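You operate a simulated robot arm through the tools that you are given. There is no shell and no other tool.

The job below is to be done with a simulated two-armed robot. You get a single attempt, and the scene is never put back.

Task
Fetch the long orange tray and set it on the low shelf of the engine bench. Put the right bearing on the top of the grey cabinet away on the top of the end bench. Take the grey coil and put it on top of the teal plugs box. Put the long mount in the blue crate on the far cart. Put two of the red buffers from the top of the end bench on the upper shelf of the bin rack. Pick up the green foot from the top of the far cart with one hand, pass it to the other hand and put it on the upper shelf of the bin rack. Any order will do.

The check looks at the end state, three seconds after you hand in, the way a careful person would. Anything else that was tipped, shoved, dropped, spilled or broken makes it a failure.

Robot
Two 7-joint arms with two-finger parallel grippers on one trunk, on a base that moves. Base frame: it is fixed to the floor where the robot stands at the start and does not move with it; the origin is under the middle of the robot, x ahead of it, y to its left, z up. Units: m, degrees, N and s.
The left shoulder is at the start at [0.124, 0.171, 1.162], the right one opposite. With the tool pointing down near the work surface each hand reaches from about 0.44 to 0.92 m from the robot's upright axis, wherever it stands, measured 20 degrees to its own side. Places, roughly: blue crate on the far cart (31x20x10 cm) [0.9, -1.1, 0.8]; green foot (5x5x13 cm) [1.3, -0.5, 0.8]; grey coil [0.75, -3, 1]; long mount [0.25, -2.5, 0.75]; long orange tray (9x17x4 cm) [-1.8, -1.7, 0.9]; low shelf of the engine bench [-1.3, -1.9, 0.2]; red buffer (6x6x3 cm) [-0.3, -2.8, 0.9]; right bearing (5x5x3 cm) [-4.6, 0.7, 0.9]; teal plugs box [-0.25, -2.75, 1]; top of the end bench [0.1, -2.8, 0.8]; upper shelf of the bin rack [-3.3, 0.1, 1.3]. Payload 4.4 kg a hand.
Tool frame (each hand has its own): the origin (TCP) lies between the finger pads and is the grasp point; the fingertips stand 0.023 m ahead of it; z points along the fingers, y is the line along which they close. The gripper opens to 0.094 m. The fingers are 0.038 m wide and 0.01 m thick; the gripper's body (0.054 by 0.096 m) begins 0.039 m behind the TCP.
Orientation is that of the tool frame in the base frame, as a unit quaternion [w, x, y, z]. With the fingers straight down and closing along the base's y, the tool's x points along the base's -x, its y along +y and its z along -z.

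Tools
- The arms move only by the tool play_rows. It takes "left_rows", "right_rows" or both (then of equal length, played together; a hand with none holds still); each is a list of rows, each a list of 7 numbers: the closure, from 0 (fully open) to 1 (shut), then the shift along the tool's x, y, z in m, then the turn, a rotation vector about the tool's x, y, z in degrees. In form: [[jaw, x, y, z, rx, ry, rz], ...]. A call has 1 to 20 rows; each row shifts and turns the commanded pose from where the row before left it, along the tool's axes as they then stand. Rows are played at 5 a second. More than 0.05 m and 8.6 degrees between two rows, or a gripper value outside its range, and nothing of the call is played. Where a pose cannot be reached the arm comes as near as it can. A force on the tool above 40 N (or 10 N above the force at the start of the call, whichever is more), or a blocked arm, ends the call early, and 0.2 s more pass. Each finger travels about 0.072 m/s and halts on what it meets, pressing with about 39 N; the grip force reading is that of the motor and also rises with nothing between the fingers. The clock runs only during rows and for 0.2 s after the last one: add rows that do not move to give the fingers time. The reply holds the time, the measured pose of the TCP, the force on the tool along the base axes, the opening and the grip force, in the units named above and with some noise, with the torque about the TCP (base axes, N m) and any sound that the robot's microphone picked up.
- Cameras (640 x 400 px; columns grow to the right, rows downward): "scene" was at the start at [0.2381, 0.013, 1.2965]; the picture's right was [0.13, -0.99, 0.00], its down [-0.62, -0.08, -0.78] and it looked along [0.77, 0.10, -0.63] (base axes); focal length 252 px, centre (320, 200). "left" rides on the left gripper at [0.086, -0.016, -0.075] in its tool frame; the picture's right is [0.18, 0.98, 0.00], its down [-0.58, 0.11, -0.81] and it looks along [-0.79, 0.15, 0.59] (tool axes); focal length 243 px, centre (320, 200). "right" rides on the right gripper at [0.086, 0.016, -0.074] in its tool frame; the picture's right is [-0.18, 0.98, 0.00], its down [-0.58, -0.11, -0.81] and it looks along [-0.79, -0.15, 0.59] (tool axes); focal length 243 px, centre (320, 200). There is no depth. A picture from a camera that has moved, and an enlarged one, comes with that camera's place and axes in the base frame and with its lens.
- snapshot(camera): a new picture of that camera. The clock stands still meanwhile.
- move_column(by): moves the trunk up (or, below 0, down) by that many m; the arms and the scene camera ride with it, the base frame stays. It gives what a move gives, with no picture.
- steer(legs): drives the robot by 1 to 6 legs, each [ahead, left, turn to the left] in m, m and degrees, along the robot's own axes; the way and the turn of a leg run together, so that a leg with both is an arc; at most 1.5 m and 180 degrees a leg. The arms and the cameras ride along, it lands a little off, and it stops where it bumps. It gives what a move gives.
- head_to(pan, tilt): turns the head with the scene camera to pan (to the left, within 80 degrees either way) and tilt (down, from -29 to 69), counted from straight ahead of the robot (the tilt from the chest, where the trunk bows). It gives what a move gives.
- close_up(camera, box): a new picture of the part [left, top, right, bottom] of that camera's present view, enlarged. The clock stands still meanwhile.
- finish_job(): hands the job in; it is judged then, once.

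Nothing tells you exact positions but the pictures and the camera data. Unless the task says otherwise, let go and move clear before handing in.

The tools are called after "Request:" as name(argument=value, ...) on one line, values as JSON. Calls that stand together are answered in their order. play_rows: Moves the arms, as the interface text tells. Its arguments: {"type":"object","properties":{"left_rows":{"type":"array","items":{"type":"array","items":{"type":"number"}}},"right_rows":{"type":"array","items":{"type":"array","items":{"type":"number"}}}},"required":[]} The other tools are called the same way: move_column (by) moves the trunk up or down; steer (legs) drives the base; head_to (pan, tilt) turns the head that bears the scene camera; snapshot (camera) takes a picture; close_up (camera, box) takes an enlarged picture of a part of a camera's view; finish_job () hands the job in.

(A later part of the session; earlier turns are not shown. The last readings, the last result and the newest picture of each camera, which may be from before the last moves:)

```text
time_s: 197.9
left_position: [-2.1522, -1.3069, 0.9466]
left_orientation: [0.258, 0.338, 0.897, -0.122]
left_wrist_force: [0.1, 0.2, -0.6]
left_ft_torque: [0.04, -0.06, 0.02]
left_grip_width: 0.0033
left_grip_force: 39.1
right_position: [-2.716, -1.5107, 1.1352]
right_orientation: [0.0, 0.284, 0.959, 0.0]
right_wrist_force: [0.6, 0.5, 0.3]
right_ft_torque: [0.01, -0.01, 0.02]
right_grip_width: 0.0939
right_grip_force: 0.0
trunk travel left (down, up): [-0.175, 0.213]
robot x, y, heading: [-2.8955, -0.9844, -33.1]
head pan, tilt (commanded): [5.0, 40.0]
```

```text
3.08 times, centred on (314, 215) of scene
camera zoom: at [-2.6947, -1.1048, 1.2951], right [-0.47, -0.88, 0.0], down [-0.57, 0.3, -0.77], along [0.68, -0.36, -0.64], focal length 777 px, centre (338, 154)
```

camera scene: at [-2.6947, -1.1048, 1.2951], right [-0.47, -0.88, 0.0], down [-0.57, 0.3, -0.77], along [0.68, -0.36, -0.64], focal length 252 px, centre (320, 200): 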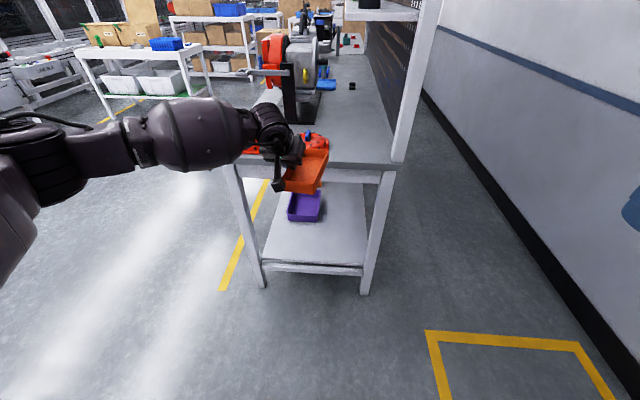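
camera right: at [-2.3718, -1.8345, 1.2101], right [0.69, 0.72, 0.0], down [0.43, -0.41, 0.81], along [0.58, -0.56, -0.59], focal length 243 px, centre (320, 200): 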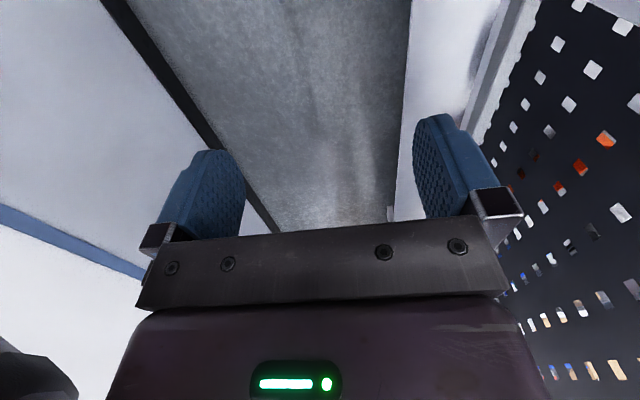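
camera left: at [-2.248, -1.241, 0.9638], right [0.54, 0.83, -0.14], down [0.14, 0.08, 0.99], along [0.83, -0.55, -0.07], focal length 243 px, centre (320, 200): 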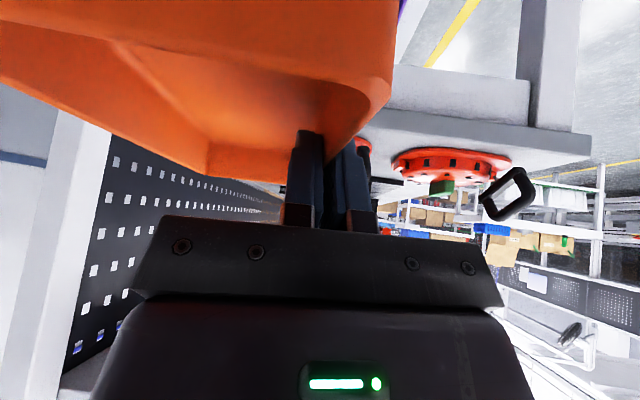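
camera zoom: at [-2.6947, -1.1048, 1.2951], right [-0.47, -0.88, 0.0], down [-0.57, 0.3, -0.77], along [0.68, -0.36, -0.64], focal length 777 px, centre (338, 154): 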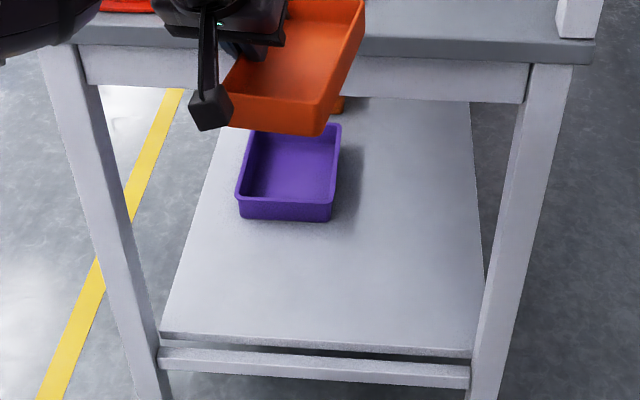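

The shelf's near end (u-side) has a clear 28 cm strip before the purple tray. I lower the trunk here in open space.

Request:
move_column(by=-0.17)

Request:
snapshot(camera="scene")

Request:
snapshot(camera="left")

```text
time_s: 199.8
left_position: [-2.1531, -1.3068, 0.7788]
left_orientation: [0.259, 0.338, 0.897, -0.122]
left_wrist_force: [0.2, 0.5, -0.3]
left_ft_torque: [0.05, -0.04, 0.01]
left_grip_width: 0.0032
left_grip_force: 39.2
right_position: [-2.6959, -1.5236, 0.9247]
right_orientation: [-0.087, 0.283, 0.955, 0.026]
right_wrist_force: [0.0, -0.5, 0.7]
right_ft_torque: [-0.06, -0.01, -0.01]
right_grip_width: 0.094
right_grip_force: 0.2
trunk travel left (down, up): [-0.005, 0.383]
robot x, y, heading: [-2.9026, -0.9814, -33.0]
head pan, tilt (commanded): [5.0, 40.0]
```

```text
taken
camera scene: at [-2.5682, -1.1866, 1.0892], right [-0.47, -0.88, 0.0], down [-0.57, 0.3, -0.77], along [0.68, -0.36, -0.64], focal length 252 px, centre (320, 200)
```

scene: 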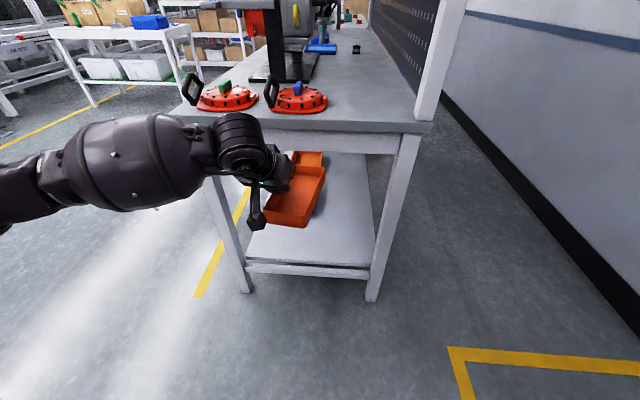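

```text
taken
camera left: at [-2.2481, -1.2408, 0.7953], right [0.54, 0.83, -0.14], down [0.13, 0.08, 0.99], along [0.83, -0.55, -0.07], focal length 243 px, centre (320, 200)
```

left: 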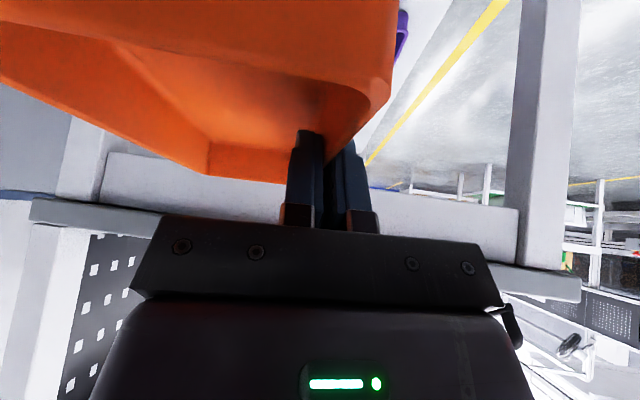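

Now lowering the arm with the tray toward shelf height, still outside the bench.

Request:
play_rows(left_rows=[[1, 0.0217, 0.0018, 0.0335, 0, 0, 0], [1, 0.0217, 0.0018, 0.0335, 0, 0, 0], [1, 0.0217, 0.0018, 0.0335, 0, 0, 0], [1, 0.0217, 0.0018, 0.0335, 0, 0, 0], [1, 0.0217, 0.0018, 0.0335, 0, 0, 0], [1, 0.0217, 0.0018, 0.0335, 0, 0, 0], [1, 0, 0, 0, 0, 0, 0]])

Request:
snapshot(camera="scene")

```text
time_s: 201.4
left_position: [-2.1515, -1.3084, 0.5373]
left_orientation: [0.258, 0.338, 0.897, -0.122]
left_wrist_force: [-0.5, 0.1, -1.2]
left_ft_torque: [0.05, -0.02, 0.01]
left_grip_width: 0.0038
left_grip_force: 38.6
right_position: [-2.6956, -1.5242, 0.9239]
right_orientation: [-0.088, 0.283, 0.955, 0.026]
right_wrist_force: [0.3, -0.1, 0.4]
right_ft_torque: [0.04, -0.01, -0.01]
right_grip_width: 0.0939
right_grip_force: 0.2
trunk travel left (down, up): [-0.005, 0.383]
robot x, y, heading: [-2.9001, -0.9837, -32.7]
head pan, tilt (commanded): [5.0, 40.0]
```

```text
taken
camera scene: at [-2.5677, -1.187, 1.0888], right [-0.47, -0.88, 0.0], down [-0.57, 0.3, -0.77], along [0.68, -0.36, -0.64], focal length 252 px, centre (320, 200)
```

scene: 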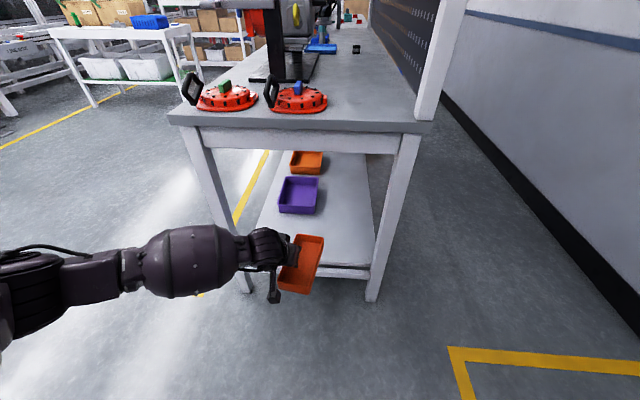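

The forearm comes in sideways; I want it straighter to pass between the bench legs. I'll lower further, shift the base right, and extend the arm forward so it straightens.

Request:
play_rows(left_rows=[[1, 0.0225, 0.0019, 0.0348, 0, 0, 0], [1, 0.0225, 0.0019, 0.0348, 0, 0, 0], [1, 0.0225, 0.0019, 0.0348, 0, 0, 0], [1, 0.0225, 0.0019, 0.0348, 0, 0, 0], [1, 0.0225, 0.0019, 0.0348, 0, 0, 0], [1, 0, 0, 0, 0, 0, 0]])

Request:
steer(legs=[[0, -0.1, 0]])

Request:
snapshot(camera="scene")

```text
time_s: 202.8
left_position: [-2.1508, -1.3085, 0.3312]
left_orientation: [0.258, 0.338, 0.897, -0.122]
left_wrist_force: [-0.1, -0.7, -1.1]
left_ft_torque: [0.06, -0.03, 0.02]
left_grip_width: 0.0032
left_grip_force: 39.6
right_position: [-2.6958, -1.5249, 0.9242]
right_orientation: [-0.088, 0.282, 0.955, 0.027]
right_wrist_force: [-0.1, -0.1, -0.1]
right_ft_torque: [-0.01, 0.0, -0.03]
right_grip_width: 0.0939
right_grip_force: 0.0
trunk travel left (down, up): [-0.005, 0.383]
robot x, y, heading: [-2.8975, -0.981, -32.9]
head pan, tilt (commanded): [5.0, 40.0]
```

```text
time_s: 204.4
left_position: [-2.205, -1.3914, 0.3296]
left_orientation: [0.257, 0.338, 0.897, -0.122]
left_wrist_force: [0.2, 0.0, 0.4]
left_ft_torque: [0.03, -0.05, -0.03]
left_grip_width: 0.0032
left_grip_force: 39.0
right_position: [-2.7495, -1.6077, 0.9245]
right_orientation: [-0.088, 0.283, 0.955, 0.025]
right_wrist_force: [0.1, 0.5, 0.6]
right_ft_torque: [0.0, -0.01, -0.03]
right_grip_width: 0.0936
right_grip_force: 0.1
trunk travel left (down, up): [-0.005, 0.383]
robot x, y, heading: [-2.9493, -1.0675, -33.1]
head pan, tilt (commanded): [5.0, 40.0]
```

```text
taken
camera scene: at [-2.622, -1.2709, 1.0887], right [-0.47, -0.88, 0.0], down [-0.57, 0.3, -0.77], along [0.68, -0.36, -0.64], focal length 252 px, centre (320, 200)
```

scene: 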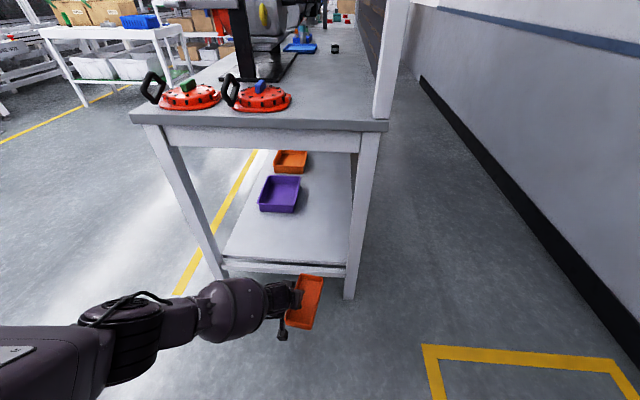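

Request:
close_up(camera="scene", box=[190, 160, 398, 350])

```text
2.11 times, centred on (294, 255) of scene
camera zoom: at [-2.622, -1.2709, 1.0887], right [-0.47, -0.88, 0.0], down [-0.57, 0.3, -0.77], along [0.68, -0.36, -0.64], focal length 532 px, centre (375, 84)
```

zoom: 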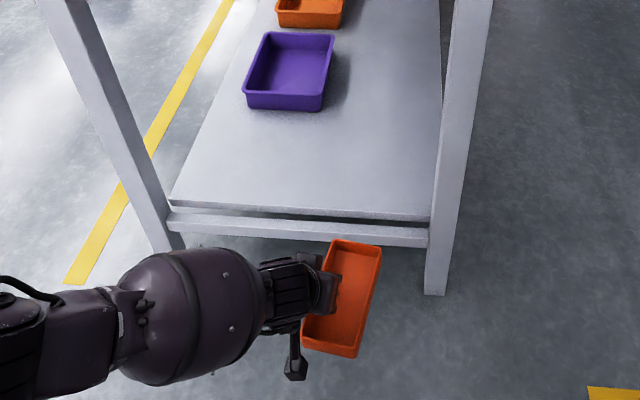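

Shelf surface z≈0.213, so the tray bottom is about 7 cm above it. Extending the arm forward.

Request:
play_rows(left_rows=[[1, -0.0312, 0.0063, 0.0199, 0, 0, 0], [1, -0.0312, 0.0063, 0.0199, 0, 0, 0], [1, -0.0312, 0.0063, 0.0199, 0, 0, 0], [1, -0.0312, 0.0063, 0.0199, 0, 0, 0], [1, 0, 0, 0, 0, 0, 0]])

Request:
snapshot(camera="scene")

Request:
close_up(camera="scene", box=[190, 160, 398, 350])

```text
time_s: 205.6
left_position: [-2.1181, -1.4485, 0.3851]
left_orientation: [0.258, 0.338, 0.897, -0.122]
left_wrist_force: [-0.3, 0.2, -2.9]
left_ft_torque: [0.04, -0.06, 0.0]
left_grip_width: 0.0035
left_grip_force: 38.9
left hand out of reach, approached as far as the arm can: row 2, 3, 4
right_position: [-2.7494, -1.608, 0.9238]
right_orientation: [-0.088, 0.282, 0.955, 0.026]
right_wrist_force: [0.1, 0.0, -0.2]
right_ft_torque: [-0.06, 0.01, -0.02]
right_grip_width: 0.0941
right_grip_force: 0.1
trunk travel left (down, up): [-0.005, 0.383]
robot x, y, heading: [-2.9496, -1.0663, -33.1]
head pan, tilt (commanded): [5.0, 40.0]
```

```text
taken
camera scene: at [-2.6217, -1.2711, 1.0885], right [-0.47, -0.88, 0.0], down [-0.57, 0.3, -0.77], along [0.68, -0.36, -0.64], focal length 252 px, centre (320, 200)
```

scene: 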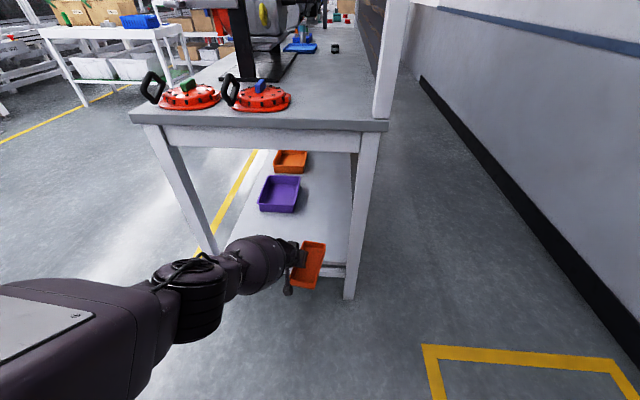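

```text
2.11 times, centred on (294, 255) of scene
camera zoom: at [-2.6217, -1.2711, 1.0885], right [-0.47, -0.88, 0.0], down [-0.57, 0.3, -0.77], along [0.68, -0.36, -0.64], focal length 532 px, centre (375, 84)
```

zoom: 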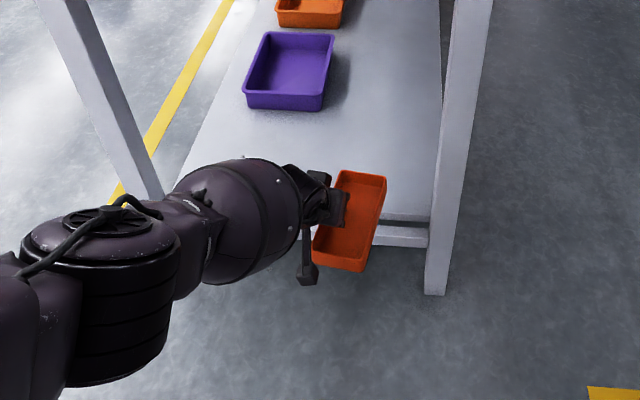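

The arm's reach ends there. I'll pull the tray back slightly so it has room to be lowered, then drive the base forward instead.

Request:
play_rows(left_rows=[[1, 0.0397, -0.0054, -0.0091, 0, 0, 0], [1, 0.0397, -0.0054, -0.0091, 0, 0, 0], [1, 0.0397, -0.0054, -0.0091, 0, 0, 0], [1, 0.0397, -0.0054, -0.0091, 0, 0, 0], [1, 0, 0, 0, 0, 0, 0]])

Request:
steer(legs=[[0.2, 0, 0.4]])

Request:
snapshot(camera="scene")

Request:
snapshot(camera="left")

```text
time_s: 206.8
left_position: [-2.2225, -1.3806, 0.3394]
left_orientation: [0.257, 0.338, 0.897, -0.122]
left_wrist_force: [0.1, 0.0, -1.6]
left_ft_torque: [0.05, -0.02, 0.0]
left_grip_width: 0.0035
left_grip_force: 39.4
left hand out of reach, approached as far as the arm can: row 4
right_position: [-2.7504, -1.6086, 0.9239]
right_orientation: [-0.087, 0.283, 0.955, 0.026]
right_wrist_force: [0.7, 0.1, -0.3]
right_ft_torque: [0.06, -0.02, -0.02]
right_grip_width: 0.094
right_grip_force: 0.0
trunk travel left (down, up): [-0.005, 0.383]
robot x, y, heading: [-2.9537, -1.0683, -32.8]
head pan, tilt (commanded): [5.0, 40.0]
```

```text
time_s: 208.4
left_position: [-2.0537, -1.4822, 0.3396]
left_orientation: [0.258, 0.334, 0.899, -0.12]
left_wrist_force: [0.5, 1.0, -1.0]
left_ft_torque: [0.05, -0.04, 0.0]
left_grip_width: 0.0033
left_grip_force: 38.9
right_position: [-2.5783, -1.7137, 0.923]
right_orientation: [-0.089, 0.28, 0.956, 0.026]
right_wrist_force: [0.2, -0.3, -0.9]
right_ft_torque: [-0.01, 0.05, 0.0]
right_grip_width: 0.0939
right_grip_force: 0.1
trunk travel left (down, up): [-0.005, 0.383]
robot x, y, heading: [-2.7887, -1.1753, -32.7]
head pan, tilt (commanded): [5.0, 40.0]
```

```text
taken
camera scene: at [-2.4533, -1.3761, 1.0886], right [-0.46, -0.89, 0.0], down [-0.57, 0.3, -0.77], along [0.68, -0.35, -0.64], focal length 252 px, centre (320, 200)
```

scene: 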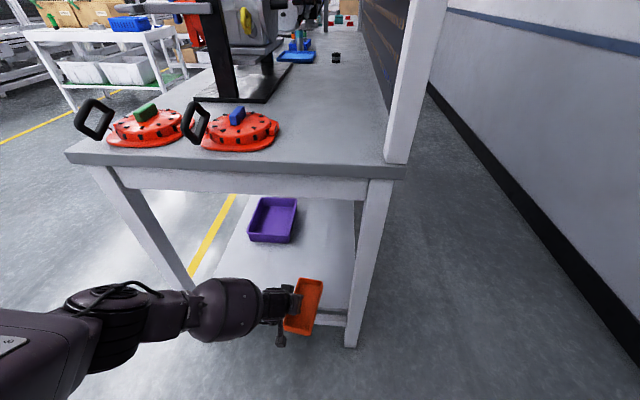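

```text
taken
camera left: at [-2.1486, -1.418, 0.3558], right [0.53, 0.83, -0.14], down [0.14, 0.08, 0.99], along [0.83, -0.55, -0.07], focal length 243 px, centre (320, 200)
```

left: 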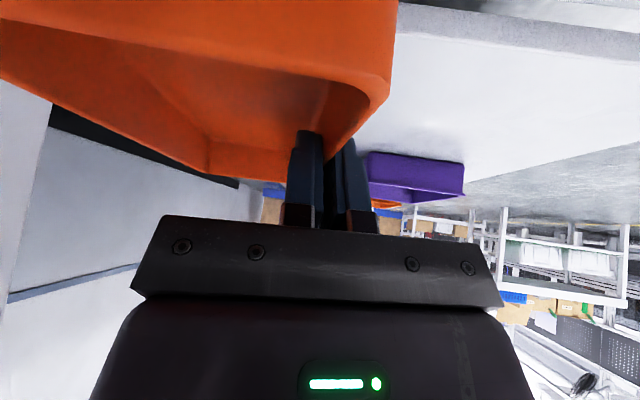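

The elbow bulges left and would pass close to the bench leg. I'll back out, shift right and turn 15° left so the forearm stays clear of the leg, then go in again.

Request:
steer(legs=[[-0.3, 0, 0], [0, -0.26, 0], [0, 0, 15], [0.3, 0, 0]])

Request:
snapshot(camera="scene")

Request:
snapshot(camera="left")

```text
time_s: 215.5
left_position: [-2.1016, -1.4279, 0.3378]
left_orientation: [0.271, 0.213, 0.935, -0.085]
left_wrist_force: [-0.4, 0.4, -2.0]
left_ft_torque: [0.08, -0.01, -0.01]
left_grip_width: 0.0035
left_grip_force: 38.7
right_position: [-2.5459, -1.789, 0.9241]
right_orientation: [-0.091, 0.151, 0.984, 0.014]
right_wrist_force: [0.0, 0.1, 0.8]
right_ft_torque: [-0.01, 0.01, 0.0]
right_grip_width: 0.094
right_grip_force: 0.0
trunk travel left (down, up): [-0.005, 0.383]
robot x, y, heading: [-2.8918, -1.3223, -17.5]
head pan, tilt (commanded): [5.0, 40.0]
```

```text
taken
camera scene: at [-2.5141, -1.4299, 1.0886], right [-0.21, -0.98, 0.0], down [-0.63, 0.14, -0.77], along [0.75, -0.16, -0.64], focal length 252 px, centre (320, 200)
```

scene: 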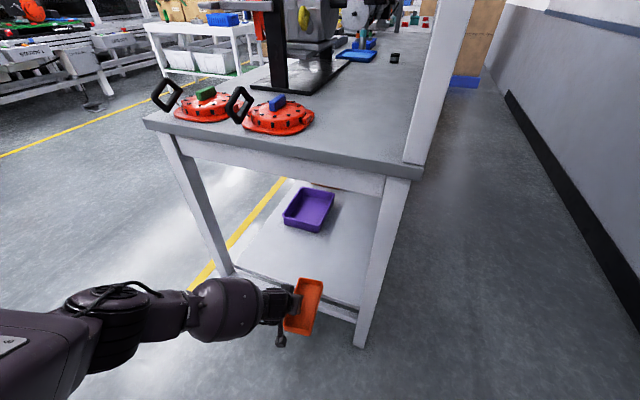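

```text
taken
camera left: at [-2.2091, -1.3903, 0.3558], right [0.3, 0.94, -0.14], down [0.11, 0.11, 0.99], along [0.95, -0.31, -0.07], focal length 243 px, centre (320, 200)
```

left: 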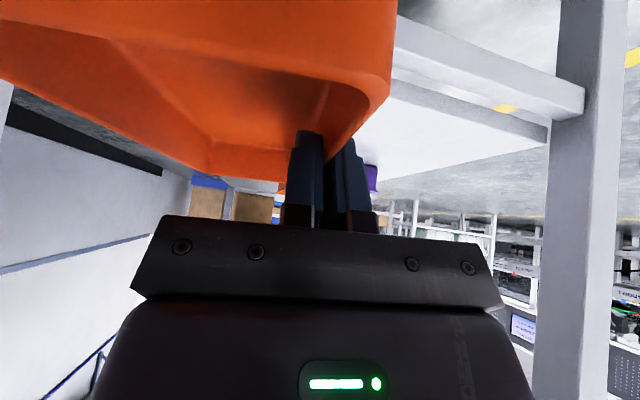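

Lined up with the opening. Driving ahead slowly to insert.

Request:
steer(legs=[[0.15, 0, 0]])

Request:
snapshot(camera="scene")

Request:
snapshot(camera="left")

```text
time_s: 216.8
left_position: [-1.9579, -1.4724, 0.3376]
left_orientation: [0.271, 0.213, 0.935, -0.086]
left_wrist_force: [0.3, 0.3, -1.7]
left_ft_torque: [0.04, -0.03, -0.03]
left_grip_width: 0.0033
left_grip_force: 39.2
right_position: [-2.405, -1.8335, 0.9236]
right_orientation: [-0.091, 0.15, 0.984, 0.013]
right_wrist_force: [0.2, 0.0, 0.2]
right_ft_torque: [-0.04, 0.02, 0.0]
right_grip_width: 0.094
right_grip_force: 0.0
trunk travel left (down, up): [-0.005, 0.383]
robot x, y, heading: [-2.7481, -1.3654, -17.2]
head pan, tilt (commanded): [5.0, 40.0]
```

```text
taken
camera scene: at [-2.3724, -1.4739, 1.0885], right [-0.21, -0.98, 0.0], down [-0.63, 0.14, -0.77], along [0.75, -0.16, -0.64], focal length 252 px, centre (320, 200)
```

scene: 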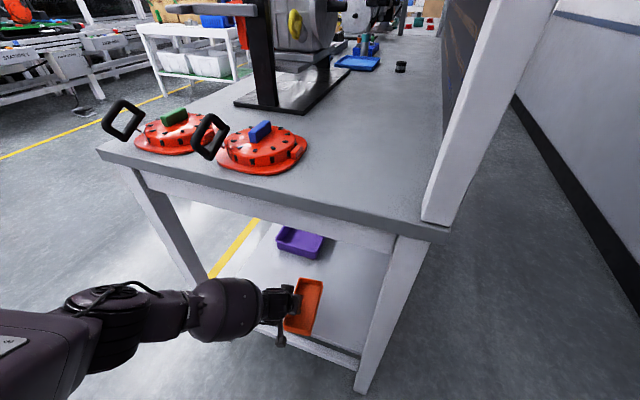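

```text
taken
camera left: at [-2.0676, -1.434, 0.3556], right [0.3, 0.94, -0.14], down [0.11, 0.11, 0.99], along [0.95, -0.31, -0.07], focal length 243 px, centre (320, 200)
```

left: 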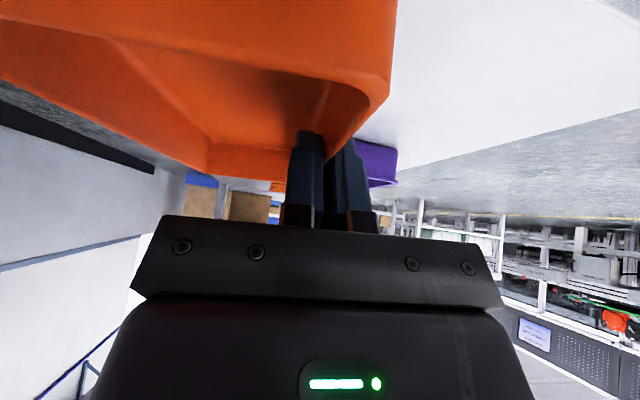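

Request:
steer(legs=[[0.075, 0, 0]])

Request:
snapshot(camera="scene")

Request:
close_up(camera="scene", box=[60, 200, 420, 400])

```text
time_s: 217.9
left_position: [-1.888, -1.4948, 0.3386]
left_orientation: [0.271, 0.213, 0.935, -0.085]
left_wrist_force: [0.5, -0.3, -1.8]
left_ft_torque: [0.09, -0.01, -0.02]
left_grip_width: 0.0033
left_grip_force: 38.8
right_position: [-2.3337, -1.8557, 0.923]
right_orientation: [-0.092, 0.151, 0.984, 0.014]
right_wrist_force: [0.5, -0.7, 0.5]
right_ft_torque: [0.0, 0.01, 0.0]
right_grip_width: 0.0941
right_grip_force: 0.0
trunk travel left (down, up): [-0.005, 0.383]
robot x, y, heading: [-2.6758, -1.3906, -17.3]
head pan, tilt (commanded): [5.0, 40.0]
```

```text
taken
camera scene: at [-2.3011, -1.4963, 1.0885], right [-0.21, -0.98, 0.0], down [-0.63, 0.14, -0.77], along [0.75, -0.16, -0.64], focal length 252 px, centre (320, 200)
```

scene: 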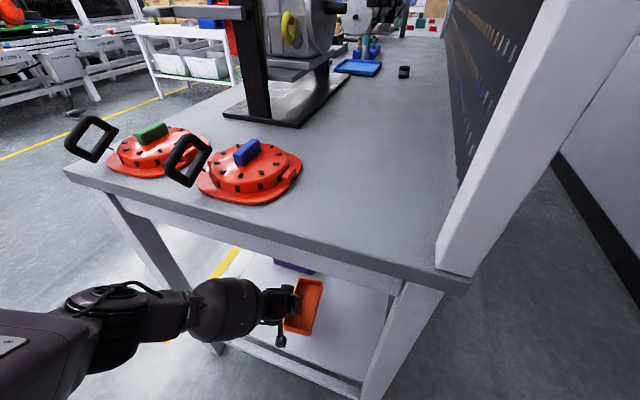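

```text
1.78 times, centred on (240, 300) of scene
camera zoom: at [-2.3011, -1.4963, 1.0885], right [-0.21, -0.98, 0.0], down [-0.63, 0.14, -0.77], along [0.75, -0.16, -0.64], focal length 449 px, centre (462, 22)
```

zoom: 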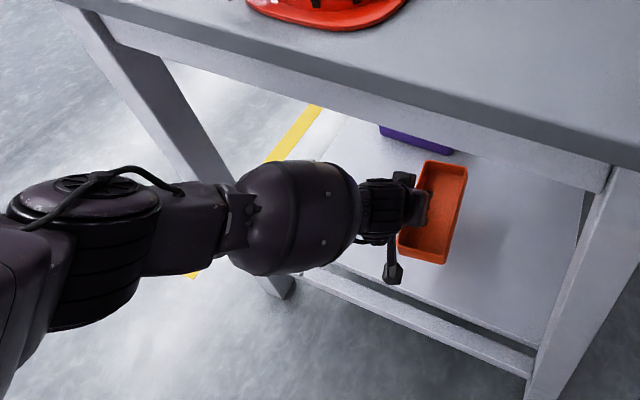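

The tray is over the shelf strip. Lowering it.

Request:
play_rows(left_rows=[[1, 0.0109, 0.0009, 0.0168, 0, 0, 0], [1, 0.0109, 0.0009, 0.0168, 0, 0, 0], [1, 0.0109, 0.0009, 0.0168, 0, 0, 0], [1, 0, 0, 0, 0, 0, 0]])

Request:
close_up(camera="scene", box=[60, 200, 420, 400])

Request:
snapshot(camera="left")

```text
time_s: 218.9
left_position: [-1.8871, -1.4941, 0.2797]
left_orientation: [0.271, 0.213, 0.935, -0.086]
left_wrist_force: [-0.3, 0.5, -1.8]
left_ft_torque: [0.04, -0.03, 0.03]
left_grip_width: 0.0034
left_grip_force: 39.2
right_position: [-2.3334, -1.8562, 0.9251]
right_orientation: [-0.09, 0.15, 0.985, 0.014]
right_wrist_force: [0.9, 0.1, 0.7]
right_ft_torque: [0.0, -0.03, -0.02]
right_grip_width: 0.094
right_grip_force: 0.1
trunk travel left (down, up): [-0.005, 0.383]
robot x, y, heading: [-2.6723, -1.3867, -17.6]
head pan, tilt (commanded): [5.0, 40.0]
```

```text
1.78 times, centred on (240, 300) of scene
camera zoom: at [-2.3015, -1.4961, 1.0888], right [-0.21, -0.98, 0.0], down [-0.63, 0.14, -0.77], along [0.75, -0.16, -0.64], focal length 449 px, centre (462, 22)
```

zoom: 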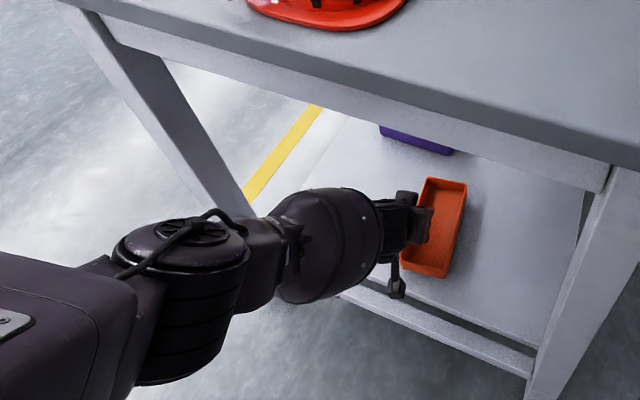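

```text
taken
camera left: at [-1.9962, -1.4558, 0.2959], right [0.3, 0.94, -0.14], down [0.11, 0.11, 0.99], along [0.95, -0.31, -0.07], focal length 243 px, centre (320, 200)
```

left: 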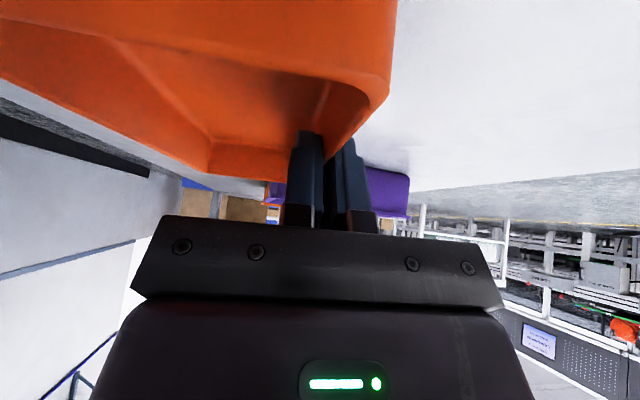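

Request:
play_rows(left_rows=[[1, 0.0043, 0.0003, 0.0067, 0, 0, 0], [1, 0.0043, 0.0003, 0.0067, 0, 0, 0], [1, 0, 0, 0, 0, 0, 0]])

```text
time_s: 219.7
left_position: [-1.8881, -1.4935, 0.2653]
left_orientation: [0.271, 0.213, 0.935, -0.085]
left_wrist_force: [-0.1, -0.4, -0.9]
left_ft_torque: [0.08, -0.02, -0.04]
left_grip_width: 0.0033
left_grip_force: 39.0
right_position: [-2.3346, -1.8554, 0.9243]
right_orientation: [-0.091, 0.151, 0.984, 0.013]
right_wrist_force: [-0.1, 0.9, 0.8]
right_ft_torque: [-0.02, -0.02, -0.04]
right_grip_width: 0.0938
right_grip_force: 0.2
trunk travel left (down, up): [-0.005, 0.383]
robot x, y, heading: [-2.6771, -1.3878, -17.5]
head pan, tilt (commanded): [5.0, 40.0]
```

Request:
play_rows(left_rows=[[1, 0.0022, 0.0002, 0.0034, 0, 0, 0], [1, 0.0022, 0.0002, 0.0034, 0, 0, 0], [1, 0.0022, 0.0002, 0.0034, 0, 0, 0], [1, 0, 0, 0, 0, 0, 0]])

```text
time_s: 220.7
left_position: [-1.8924, -1.4916, 0.2638]
left_orientation: [0.273, 0.213, 0.934, -0.086]
left_wrist_force: [4.6, -3.2, 10.3]
left_ft_torque: [-0.45, -0.97, -0.03]
left_grip_width: 0.0035
left_grip_force: 38.7
left hand out of reach, approached as far as the arm can: row 1, 2, 3
right_position: [-2.3349, -1.855, 0.9239]
right_orientation: [-0.091, 0.151, 0.984, 0.014]
right_wrist_force: [-1.2, 1.1, 0.0]
right_ft_torque: [-0.01, -0.02, 0.01]
right_grip_width: 0.094
right_grip_force: 0.0
trunk travel left (down, up): [-0.005, 0.383]
robot x, y, heading: [-2.6751, -1.3907, -17.4]
head pan, tilt (commanded): [5.0, 40.0]
```

The far end of the tray has touched the shelf and the arm is at its limit, with the near end only millimetres up. Releasing gently.

Request:
play_rows(left_rows=[[0.95, 0, 0, 0, 0, 0, 0], [0.9, 0, 0, 0, 0, 0, 0], [0.8, 0, 0, 0, 0, 0, 0], [0.7, 0, 0, 0, 0, 0, 0], [0.6, 0, 0, 0, 0, 0, 0], [0.6, 0, 0, 0, 0, 0, 0]])

Request:
snapshot(camera="left")

Request:
close_up(camera="scene", box=[220, 240, 400, 390])

```text
time_s: 222.1
left_position: [-1.8937, -1.4899, 0.2611]
left_orientation: [0.271, 0.213, 0.935, -0.086]
left_wrist_force: [-0.2, 0.0, -1.0]
left_ft_torque: [-0.02, 0.0, 0.03]
left_grip_width: 0.0376
left_grip_force: 0.1
right_position: [-2.3343, -1.8551, 0.9231]
right_orientation: [-0.09, 0.151, 0.984, 0.013]
right_wrist_force: [-1.0, -0.1, 0.3]
right_ft_torque: [0.01, -0.05, 0.03]
right_grip_width: 0.0942
right_grip_force: 0.1
trunk travel left (down, up): [-0.005, 0.383]
robot x, y, heading: [-2.6762, -1.3917, -17.5]
head pan, tilt (commanded): [5.0, 40.0]
```

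```text
taken
camera left: at [-2.0021, -1.4531, 0.2783], right [0.3, 0.94, -0.14], down [0.11, 0.11, 0.99], along [0.95, -0.31, -0.07], focal length 243 px, centre (320, 200)
```

left: 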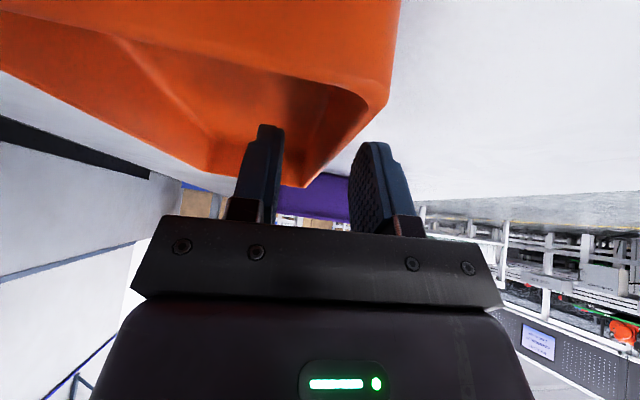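

```text
2.67 times, centred on (310, 315) of scene
camera zoom: at [-2.3016, -1.4961, 1.0888], right [-0.21, -0.98, 0.0], down [-0.63, 0.14, -0.77], along [0.75, -0.16, -0.64], focal length 673 px, centre (347, -107)
```

zoom: 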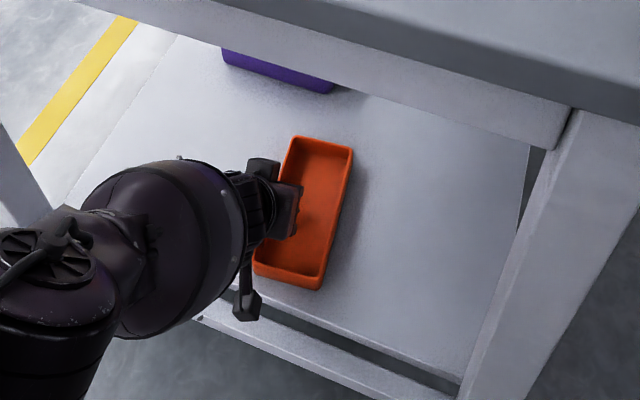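

The tray sits on the low shelf. Raising the hand clear and backing out.

Request:
play_rows(left_rows=[[0.6, -0.0054, -0.0004, -0.0084, 0, 0, 0], [0.6, -0.0095, -0.0008, -0.0147, 0, 0, 0], [0.6, -0.0095, -0.0008, -0.0147, 0, 0, 0], [0.6, -0.0095, -0.0008, -0.0147, 0, 0, 0], [0.6, -0.0095, -0.0008, -0.0147, 0, 0, 0], [0.6, 0, 0, 0, 0, 0, 0]])

Request:
close_up(camera="scene", box=[220, 240, 400, 390])

```text
time_s: 223.5
left_position: [-1.8853, -1.48, 0.3396]
left_orientation: [0.27, 0.214, 0.935, -0.086]
left_wrist_force: [-0.4, 0.3, -0.2]
left_ft_torque: [-0.01, 0.0, 0.0]
left_grip_width: 0.0373
left_grip_force: 0.1
left hand out of reach, approached as far as the arm can: row 2, 3
right_position: [-2.3353, -1.8548, 0.924]
right_orientation: [-0.09, 0.15, 0.984, 0.014]
right_wrist_force: [0.0, 0.0, 1.1]
right_ft_torque: [-0.02, 0.02, -0.01]
right_grip_width: 0.094
right_grip_force: 0.1
trunk travel left (down, up): [-0.005, 0.383]
robot x, y, heading: [-2.6737, -1.3847, -17.3]
head pan, tilt (commanded): [5.0, 40.0]
```

```text
2.67 times, centred on (310, 315) of scene
camera zoom: at [-2.3016, -1.4961, 1.0887], right [-0.21, -0.98, 0.0], down [-0.63, 0.14, -0.77], along [0.75, -0.16, -0.64], focal length 673 px, centre (347, -107)
```

zoom: 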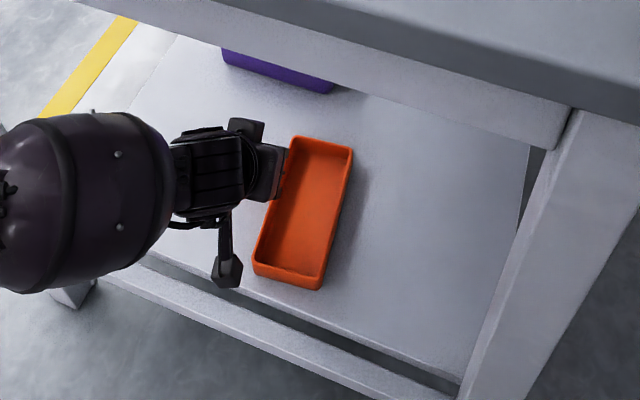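

The tray is placed. Backing out the way I came, then raising the trunk and arm.

Request:
steer(legs=[[-0.45, 0, 0]])

Request:
move_column(by=0.17)

Request:
snapshot(camera="scene")

```text
time_s: 226.2
left_position: [-2.3131, -1.3476, 0.339]
left_orientation: [0.271, 0.215, 0.934, -0.086]
left_wrist_force: [0.1, -0.1, 1.1]
left_ft_torque: [0.01, -0.01, -0.01]
left_grip_width: 0.0376
left_grip_force: 0.1
right_position: [-2.7635, -1.7218, 0.9242]
right_orientation: [-0.091, 0.152, 0.984, 0.014]
right_wrist_force: [-0.4, -0.7, 0.6]
right_ft_torque: [0.01, 0.01, -0.01]
right_grip_width: 0.0941
right_grip_force: 0.0
trunk travel left (down, up): [-0.005, 0.383]
robot x, y, heading: [-3.0999, -1.2532, -17.6]
head pan, tilt (commanded): [5.0, 40.0]
```

```text
time_s: 228.1
left_position: [-2.234, -1.3737, 0.6785]
left_orientation: [0.384, 0.214, 0.893, -0.095]
left_wrist_force: [-0.3, -0.2, -1.2]
left_ft_torque: [-0.03, 0.05, -0.01]
left_grip_width: 0.0375
left_grip_force: 0.1
right_position: [-2.762, -1.7218, 1.0923]
right_orientation: [-0.092, 0.153, 0.984, 0.014]
right_wrist_force: [1.2, -0.3, 0.0]
right_ft_torque: [0.01, 0.01, -0.01]
right_grip_width: 0.0941
right_grip_force: 0.1
trunk travel left (down, up): [-0.175, 0.213]
robot x, y, heading: [-3.1056, -1.252, -17.7]
head pan, tilt (commanded): [5.0, 40.0]
```

```text
taken
camera scene: at [-2.8716, -1.318, 1.2944], right [-0.22, -0.98, 0.0], down [-0.63, 0.14, -0.77], along [0.75, -0.17, -0.64], focal length 252 px, centre (320, 200)
```

scene: 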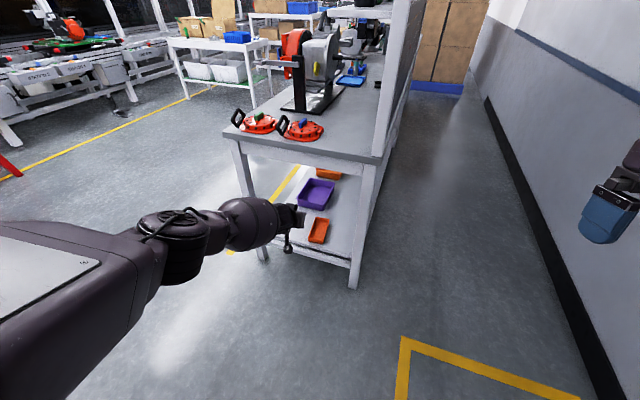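

The tray is confirmed on the shelf. Bringing the left arm back up to its carry pose.

Request:
play_rows(left_rows=[[0.3, -0.0156, -0.0032, -0.0418, 0, 0, 0], [0, -0.0156, -0.0032, -0.0418, 0, 0, 0], [0, -0.0156, -0.0032, -0.0418, 0, 0, 0], [0, -0.0156, -0.0032, -0.0418, 0, 0, 0], [0, -0.0156, -0.0032, -0.0418, 0, 0, 0], [0, -0.0156, -0.0032, -0.0418, 0, 0, 0], [0, -0.0156, -0.0032, -0.0418, 0, 0, 0], [0, -0.0156, -0.0032, -0.0418, 0, 0, 0], [0, -0.0156, -0.0032, -0.0418, 0, 0, 0], [0, -0.0156, -0.0032, -0.0418, 0, 0, 0], [0, 0, 0, 0, 0, 7.8, 0], [0, 0, 0, 0, 0, 7.8, 0], [0, 0, 0, 0, 0, 7.8, 0], [0, 0, 0, 0, 0, 7.8, 0], [0, 0, 0, 0, 0, 7.8, 0], [0, 0, 0, 0, 0, 7.8, 0]], right_rows=[[0, 0, 0, 0, 0, -5, 0], [0, 0, 0, 0, 0, -5, 0], [0, 0, 0.03, 0, 0, 0, 0], [0, 0, 0.03, 0, 0, 0, 0], [0, 0, 0, 0, 0, 0, 0], [0, 0, 0, 0, 0, 0, 0], [0, 0, 0, 0, 0, 0, 0], [0, 0, 0, 0, 0, 0, 0], [0, 0, 0, 0, 0, 0, 0], [0, 0, 0, 0, 0, 0, 0], [0, 0, 0, 0, 0, 0, 0], [0, 0, 0, 0, 0, 0, 0], [0, 0, 0, 0, 0, 0, 0], [0, 0, 0, 0, 0, 0, 0], [0, 0, 0, 0, 0, 0, 0], [0, 0, 0, 0, 0, 0, 0]])

Request:
close_up(camera="scene", box=[230, 150, 390, 290])

```text
time_s: 231.5
left_position: [-2.4234, -1.3108, 1.0803]
left_orientation: [-0.001, 0.235, 0.972, -0.003]
left_wrist_force: [-0.5, -0.1, 0.3]
left_ft_torque: [0.0, 0.0, 0.0]
left_grip_width: 0.0939
left_grip_force: 0.1
right_position: [-2.7462, -1.6656, 1.0929]
right_orientation: [-0.004, 0.154, 0.988, 0.001]
right_wrist_force: [-1.2, 0.2, -0.6]
right_ft_torque: [-0.01, -0.01, 0.0]
right_grip_width: 0.0942
right_grip_force: 0.0
trunk travel left (down, up): [-0.175, 0.213]
robot x, y, heading: [-3.102, -1.2536, -17.6]
head pan, tilt (commanded): [5.0, 40.0]
```

```text
2.86 times, centred on (310, 220) of scene
camera zoom: at [-2.8727, -1.3179, 1.2949], right [-0.22, -0.98, 0.0], down [-0.63, 0.14, -0.77], along [0.75, -0.17, -0.64], focal length 721 px, centre (349, 143)
```

zoom: 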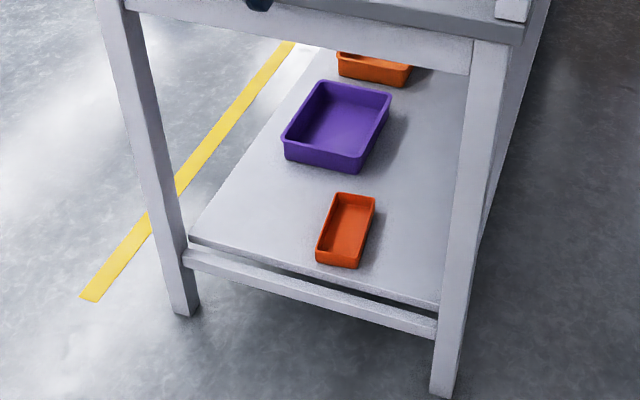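

The tray is well placed. Next the bearing on the grey cabinet: I retract the left hand, then turn toward the far end of the room.

Request:
play_rows(left_rows=[[0, 0.045, 0.012, 0, 0, 0, -4.8], [0, 0.045, 0.012, 0, 0, 0, -4.8], [0, 0.045, 0.012, 0, 0, 0, 0], [0, 0.04, 0.012, 0, 0, 0, 0], [0, 0, 0, 0, 0, 0, 0]])

Request:
steer(legs=[[0, 0, 85]])

Request:
head_to(pan=30, tilt=15)

Request:
snapshot(camera="scene")

```text
time_s: 232.7
left_position: [-2.5695, -1.2029, 1.0792]
left_orientation: [0.0, 0.152, 0.988, -0.001]
left_wrist_force: [0.2, 0.2, -0.2]
left_ft_torque: [-0.01, 0.02, 0.01]
left_grip_width: 0.0941
left_grip_force: 0.0
right_position: [-2.7449, -1.6655, 1.0929]
right_orientation: [-0.005, 0.154, 0.988, 0.001]
right_wrist_force: [-0.4, -0.2, 0.4]
right_ft_torque: [0.0, -0.01, 0.01]
right_grip_width: 0.0941
right_grip_force: 0.1
trunk travel left (down, up): [-0.175, 0.213]
robot x, y, heading: [-3.1015, -1.2529, -17.7]
head pan, tilt (commanded): [5.0, 40.0]
```

```text
time_s: 236.7
left_position: [-3.1039, -0.7209, 1.0788]
left_orientation: [0.002, -0.553, 0.833, -0.002]
left_wrist_force: [0.0, 0.0, -0.3]
left_ft_torque: [-0.04, 0.01, 0.01]
left_grip_width: 0.0941
left_grip_force: 0.1
right_position: [-2.6597, -0.9374, 1.0945]
right_orientation: [-0.004, -0.551, 0.834, -0.003]
right_wrist_force: [-0.1, 0.7, -0.4]
right_ft_torque: [-0.01, 0.01, 0.0]
right_grip_width: 0.0941
right_grip_force: 0.0
trunk travel left (down, up): [-0.175, 0.213]
robot x, y, heading: [-3.1034, -1.2539, 66.9]
head pan, tilt (commanded): [5.0, 40.0]
```

```text
time_s: 237.6
left_position: [-3.1045, -0.7194, 1.0798]
left_orientation: [0.001, -0.553, 0.833, -0.003]
left_wrist_force: [0.1, -1.0, 0.2]
left_ft_torque: [0.02, 0.02, -0.01]
left_grip_width: 0.094
left_grip_force: 0.1
right_position: [-2.6587, -0.9373, 1.0933]
right_orientation: [-0.003, -0.552, 0.834, -0.002]
right_wrist_force: [0.0, -0.3, 0.4]
right_ft_torque: [0.01, 0.01, -0.03]
right_grip_width: 0.0939
right_grip_force: 0.2
trunk travel left (down, up): [-0.175, 0.213]
robot x, y, heading: [-3.0992, -1.2521, 67.0]
head pan, tilt (commanded): [30.0, 15.0]
```

```text
taken
camera scene: at [-3.0531, -1.0193, 1.3345], right [0.99, 0.12, 0.0], down [0.03, -0.26, -0.97], along [-0.12, 0.96, -0.26], focal length 252 px, centre (320, 200)
```

scene: 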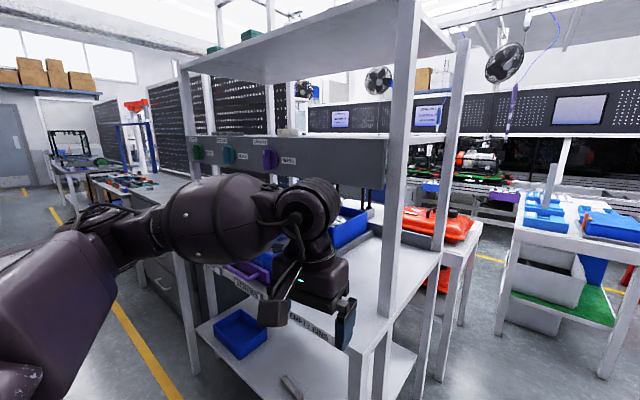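

I now see the bin rack's labelled front side (facing this aisle), with an upper shelf about 0.3 m below its top plate. Zooming in.

Request:
close_up(camera="scene", box=[170, 20, 470, 208])

Request:
close_up(camera="scene", box=[40, 90, 240, 260])

```text
2.13 times, centred on (320, 114) of scene
camera zoom: at [-3.0531, -1.0193, 1.3345], right [0.99, 0.12, 0.0], down [0.03, -0.26, -0.97], along [-0.12, 0.96, -0.26], focal length 537 px, centre (320, 383)
```

zoom: 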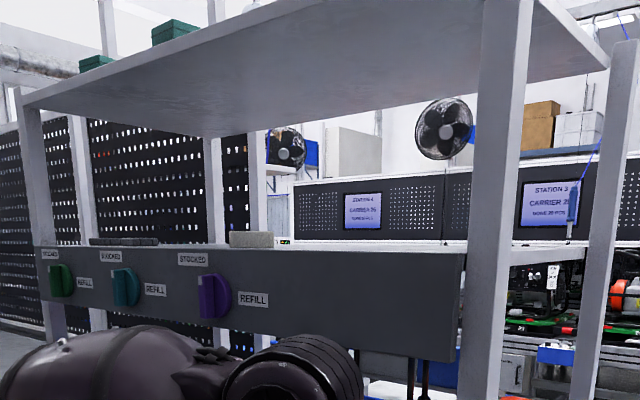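

```text
2.35 times, centred on (140, 175) of scene
camera zoom: at [-3.0531, -1.0193, 1.3345], right [0.99, 0.12, 0.0], down [0.03, -0.26, -0.97], along [-0.12, 0.96, -0.26], focal length 594 px, centre (744, 259)
```

zoom: 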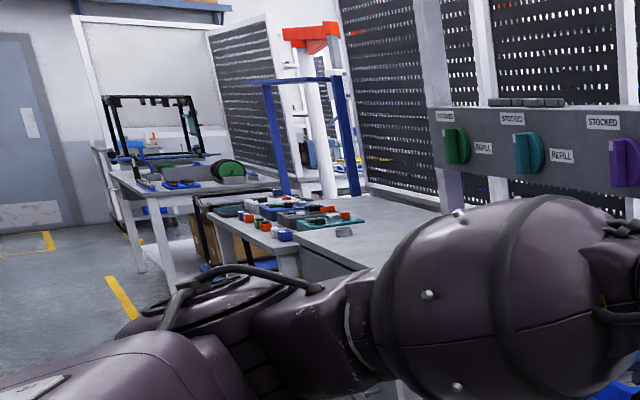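

The rack's upper shelf is around z≈1.32 with a labelled front panel. Now I go along this aisle toward the grey cabinet, facing the rack side while sliding left.

Request:
steer(legs=[[0, 0, -9.3], [-0.2, 0, 0], [0, 0.9, 0]])

Request:
head_to(pan=15, tilt=20)

Request:
snapshot(camera="scene")

```text
time_s: 243.9
left_position: [-3.5005, -0.6609, 1.0813]
left_orientation: [0.002, -0.484, 0.875, -0.003]
left_wrist_force: [-0.4, 0.0, -1.3]
left_ft_torque: [-0.01, -0.03, 0.01]
left_grip_width: 0.0942
left_grip_force: 0.1
right_position: [-3.0957, -0.944, 1.0945]
right_orientation: [-0.004, -0.483, 0.876, -0.002]
right_wrist_force: [-0.6, 1.0, 0.6]
right_ft_torque: [0.04, 0.0, -0.01]
right_grip_width: 0.0941
right_grip_force: 0.1
trunk travel left (down, up): [-0.175, 0.213]
robot x, y, heading: [-3.5846, -1.1881, 58.0]
head pan, tilt (commanded): [30.0, 15.0]
stopped in leg 3: the robot was blocked; the commanded pose is now the measured one
```

```text
time_s: 244.7
left_position: [-3.4992, -0.6615, 1.0791]
left_orientation: [0.001, -0.485, 0.874, -0.002]
left_wrist_force: [-0.1, 0.0, 0.1]
left_ft_torque: [0.01, 0.01, -0.01]
left_grip_width: 0.094
left_grip_force: 0.0
right_position: [-3.0945, -0.947, 1.0945]
right_orientation: [-0.005, -0.483, 0.876, -0.003]
right_wrist_force: [0.9, -1.4, -0.1]
right_ft_torque: [0.01, -0.03, -0.02]
right_grip_width: 0.094
right_grip_force: 0.1
trunk travel left (down, up): [-0.175, 0.213]
robot x, y, heading: [-3.5812, -1.1911, 57.7]
head pan, tilt (commanded): [15.0, 20.0]
```

```text
taken
camera scene: at [-3.4734, -0.9684, 1.3265], right [0.96, -0.29, 0.0], down [-0.1, -0.33, -0.94], along [0.28, 0.9, -0.34], focal length 252 px, centre (320, 200)
```

scene: 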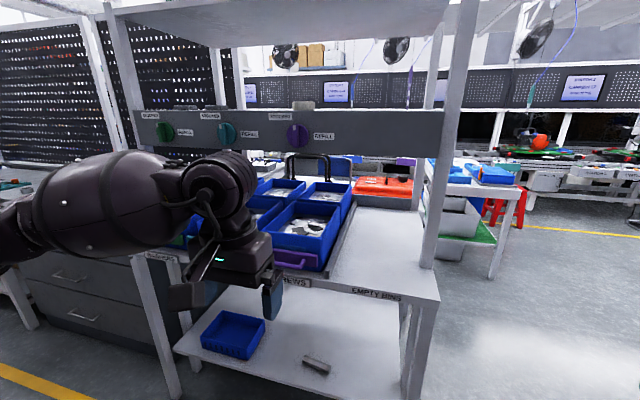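

I was blocked by something while sliding left. Let me look to the left and down to find it.

Request:
head_to(pan=80, tilt=45)

Request:
snapshot(camera="scene")

Request:
snapshot(camera="left")

Request:
head_to(pan=80, tilt=10)

Request:
snapshot(camera="scene")

```text
time_s: 246.1
left_position: [-3.4982, -0.6603, 1.0804]
left_orientation: [0.003, -0.485, 0.874, -0.002]
left_wrist_force: [0.0, -0.3, 0.1]
left_ft_torque: [-0.02, 0.03, 0.01]
left_grip_width: 0.0941
left_grip_force: 0.0
right_position: [-3.0952, -0.9439, 1.0926]
right_orientation: [-0.005, -0.484, 0.875, -0.003]
right_wrist_force: [-0.1, 0.5, -0.7]
right_ft_torque: [0.04, 0.0, -0.01]
right_grip_width: 0.094
right_grip_force: 0.0
trunk travel left (down, up): [-0.175, 0.213]
robot x, y, heading: [-3.5861, -1.1868, 57.9]
head pan, tilt (commanded): [80.0, 45.0]
```

```text
taken
camera scene: at [-3.5609, -1.003, 1.2878], right [0.67, 0.74, 0.0], down [0.52, -0.47, -0.71], along [-0.52, 0.47, -0.71], focal length 252 px, centre (320, 200)
```

scene: 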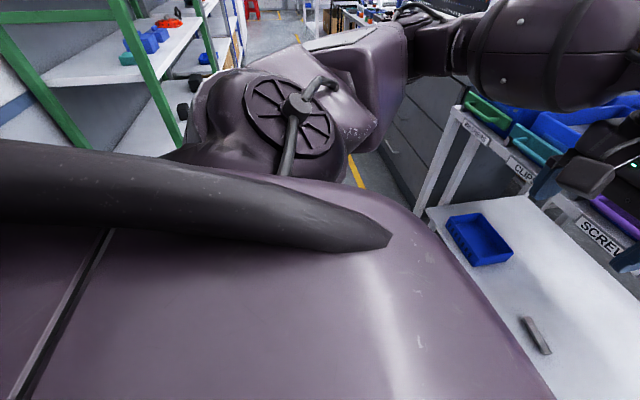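

```text
taken
camera left: at [-3.5325, -0.7413, 1.1557], right [-0.93, 0.36, -0.01], down [0.21, 0.55, 0.81], along [0.3, 0.75, -0.59], focal length 243 px, centre (320, 200)
```

left: 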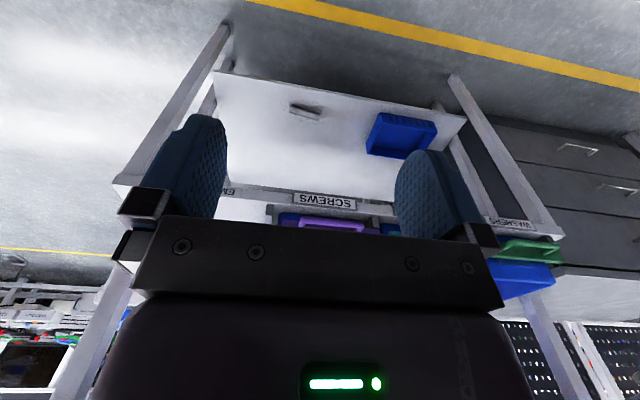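

```text
time_s: 247.1
left_position: [-3.5002, -0.6617, 1.0808]
left_orientation: [0.002, -0.484, 0.875, -0.002]
left_wrist_force: [-0.3, -0.6, 0.2]
left_ft_torque: [-0.02, 0.01, -0.01]
left_grip_width: 0.0938
left_grip_force: 0.1
right_position: [-3.0944, -0.9459, 1.0933]
right_orientation: [-0.004, -0.484, 0.875, -0.003]
right_wrist_force: [-0.2, -0.6, 0.8]
right_ft_torque: [0.02, 0.01, -0.03]
right_grip_width: 0.0938
right_grip_force: 0.1
trunk travel left (down, up): [-0.175, 0.213]
robot x, y, heading: [-3.584, -1.1847, 58.0]
head pan, tilt (commanded): [80.0, 10.0]
```

```text
taken
camera scene: at [-3.5696, -0.9952, 1.3427], right [0.67, 0.74, 0.0], down [0.13, -0.12, -0.98], along [-0.73, 0.66, -0.17], focal length 252 px, centre (320, 200)
```

scene: 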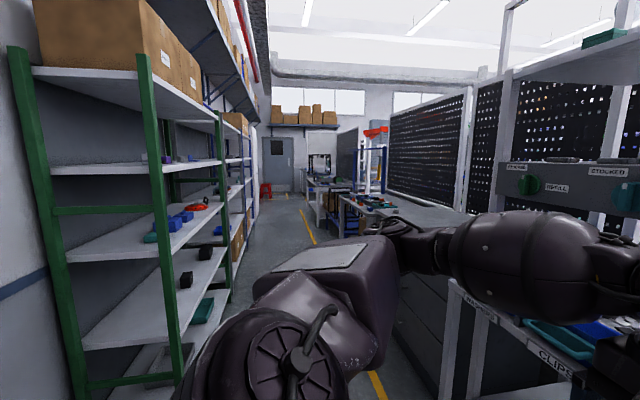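

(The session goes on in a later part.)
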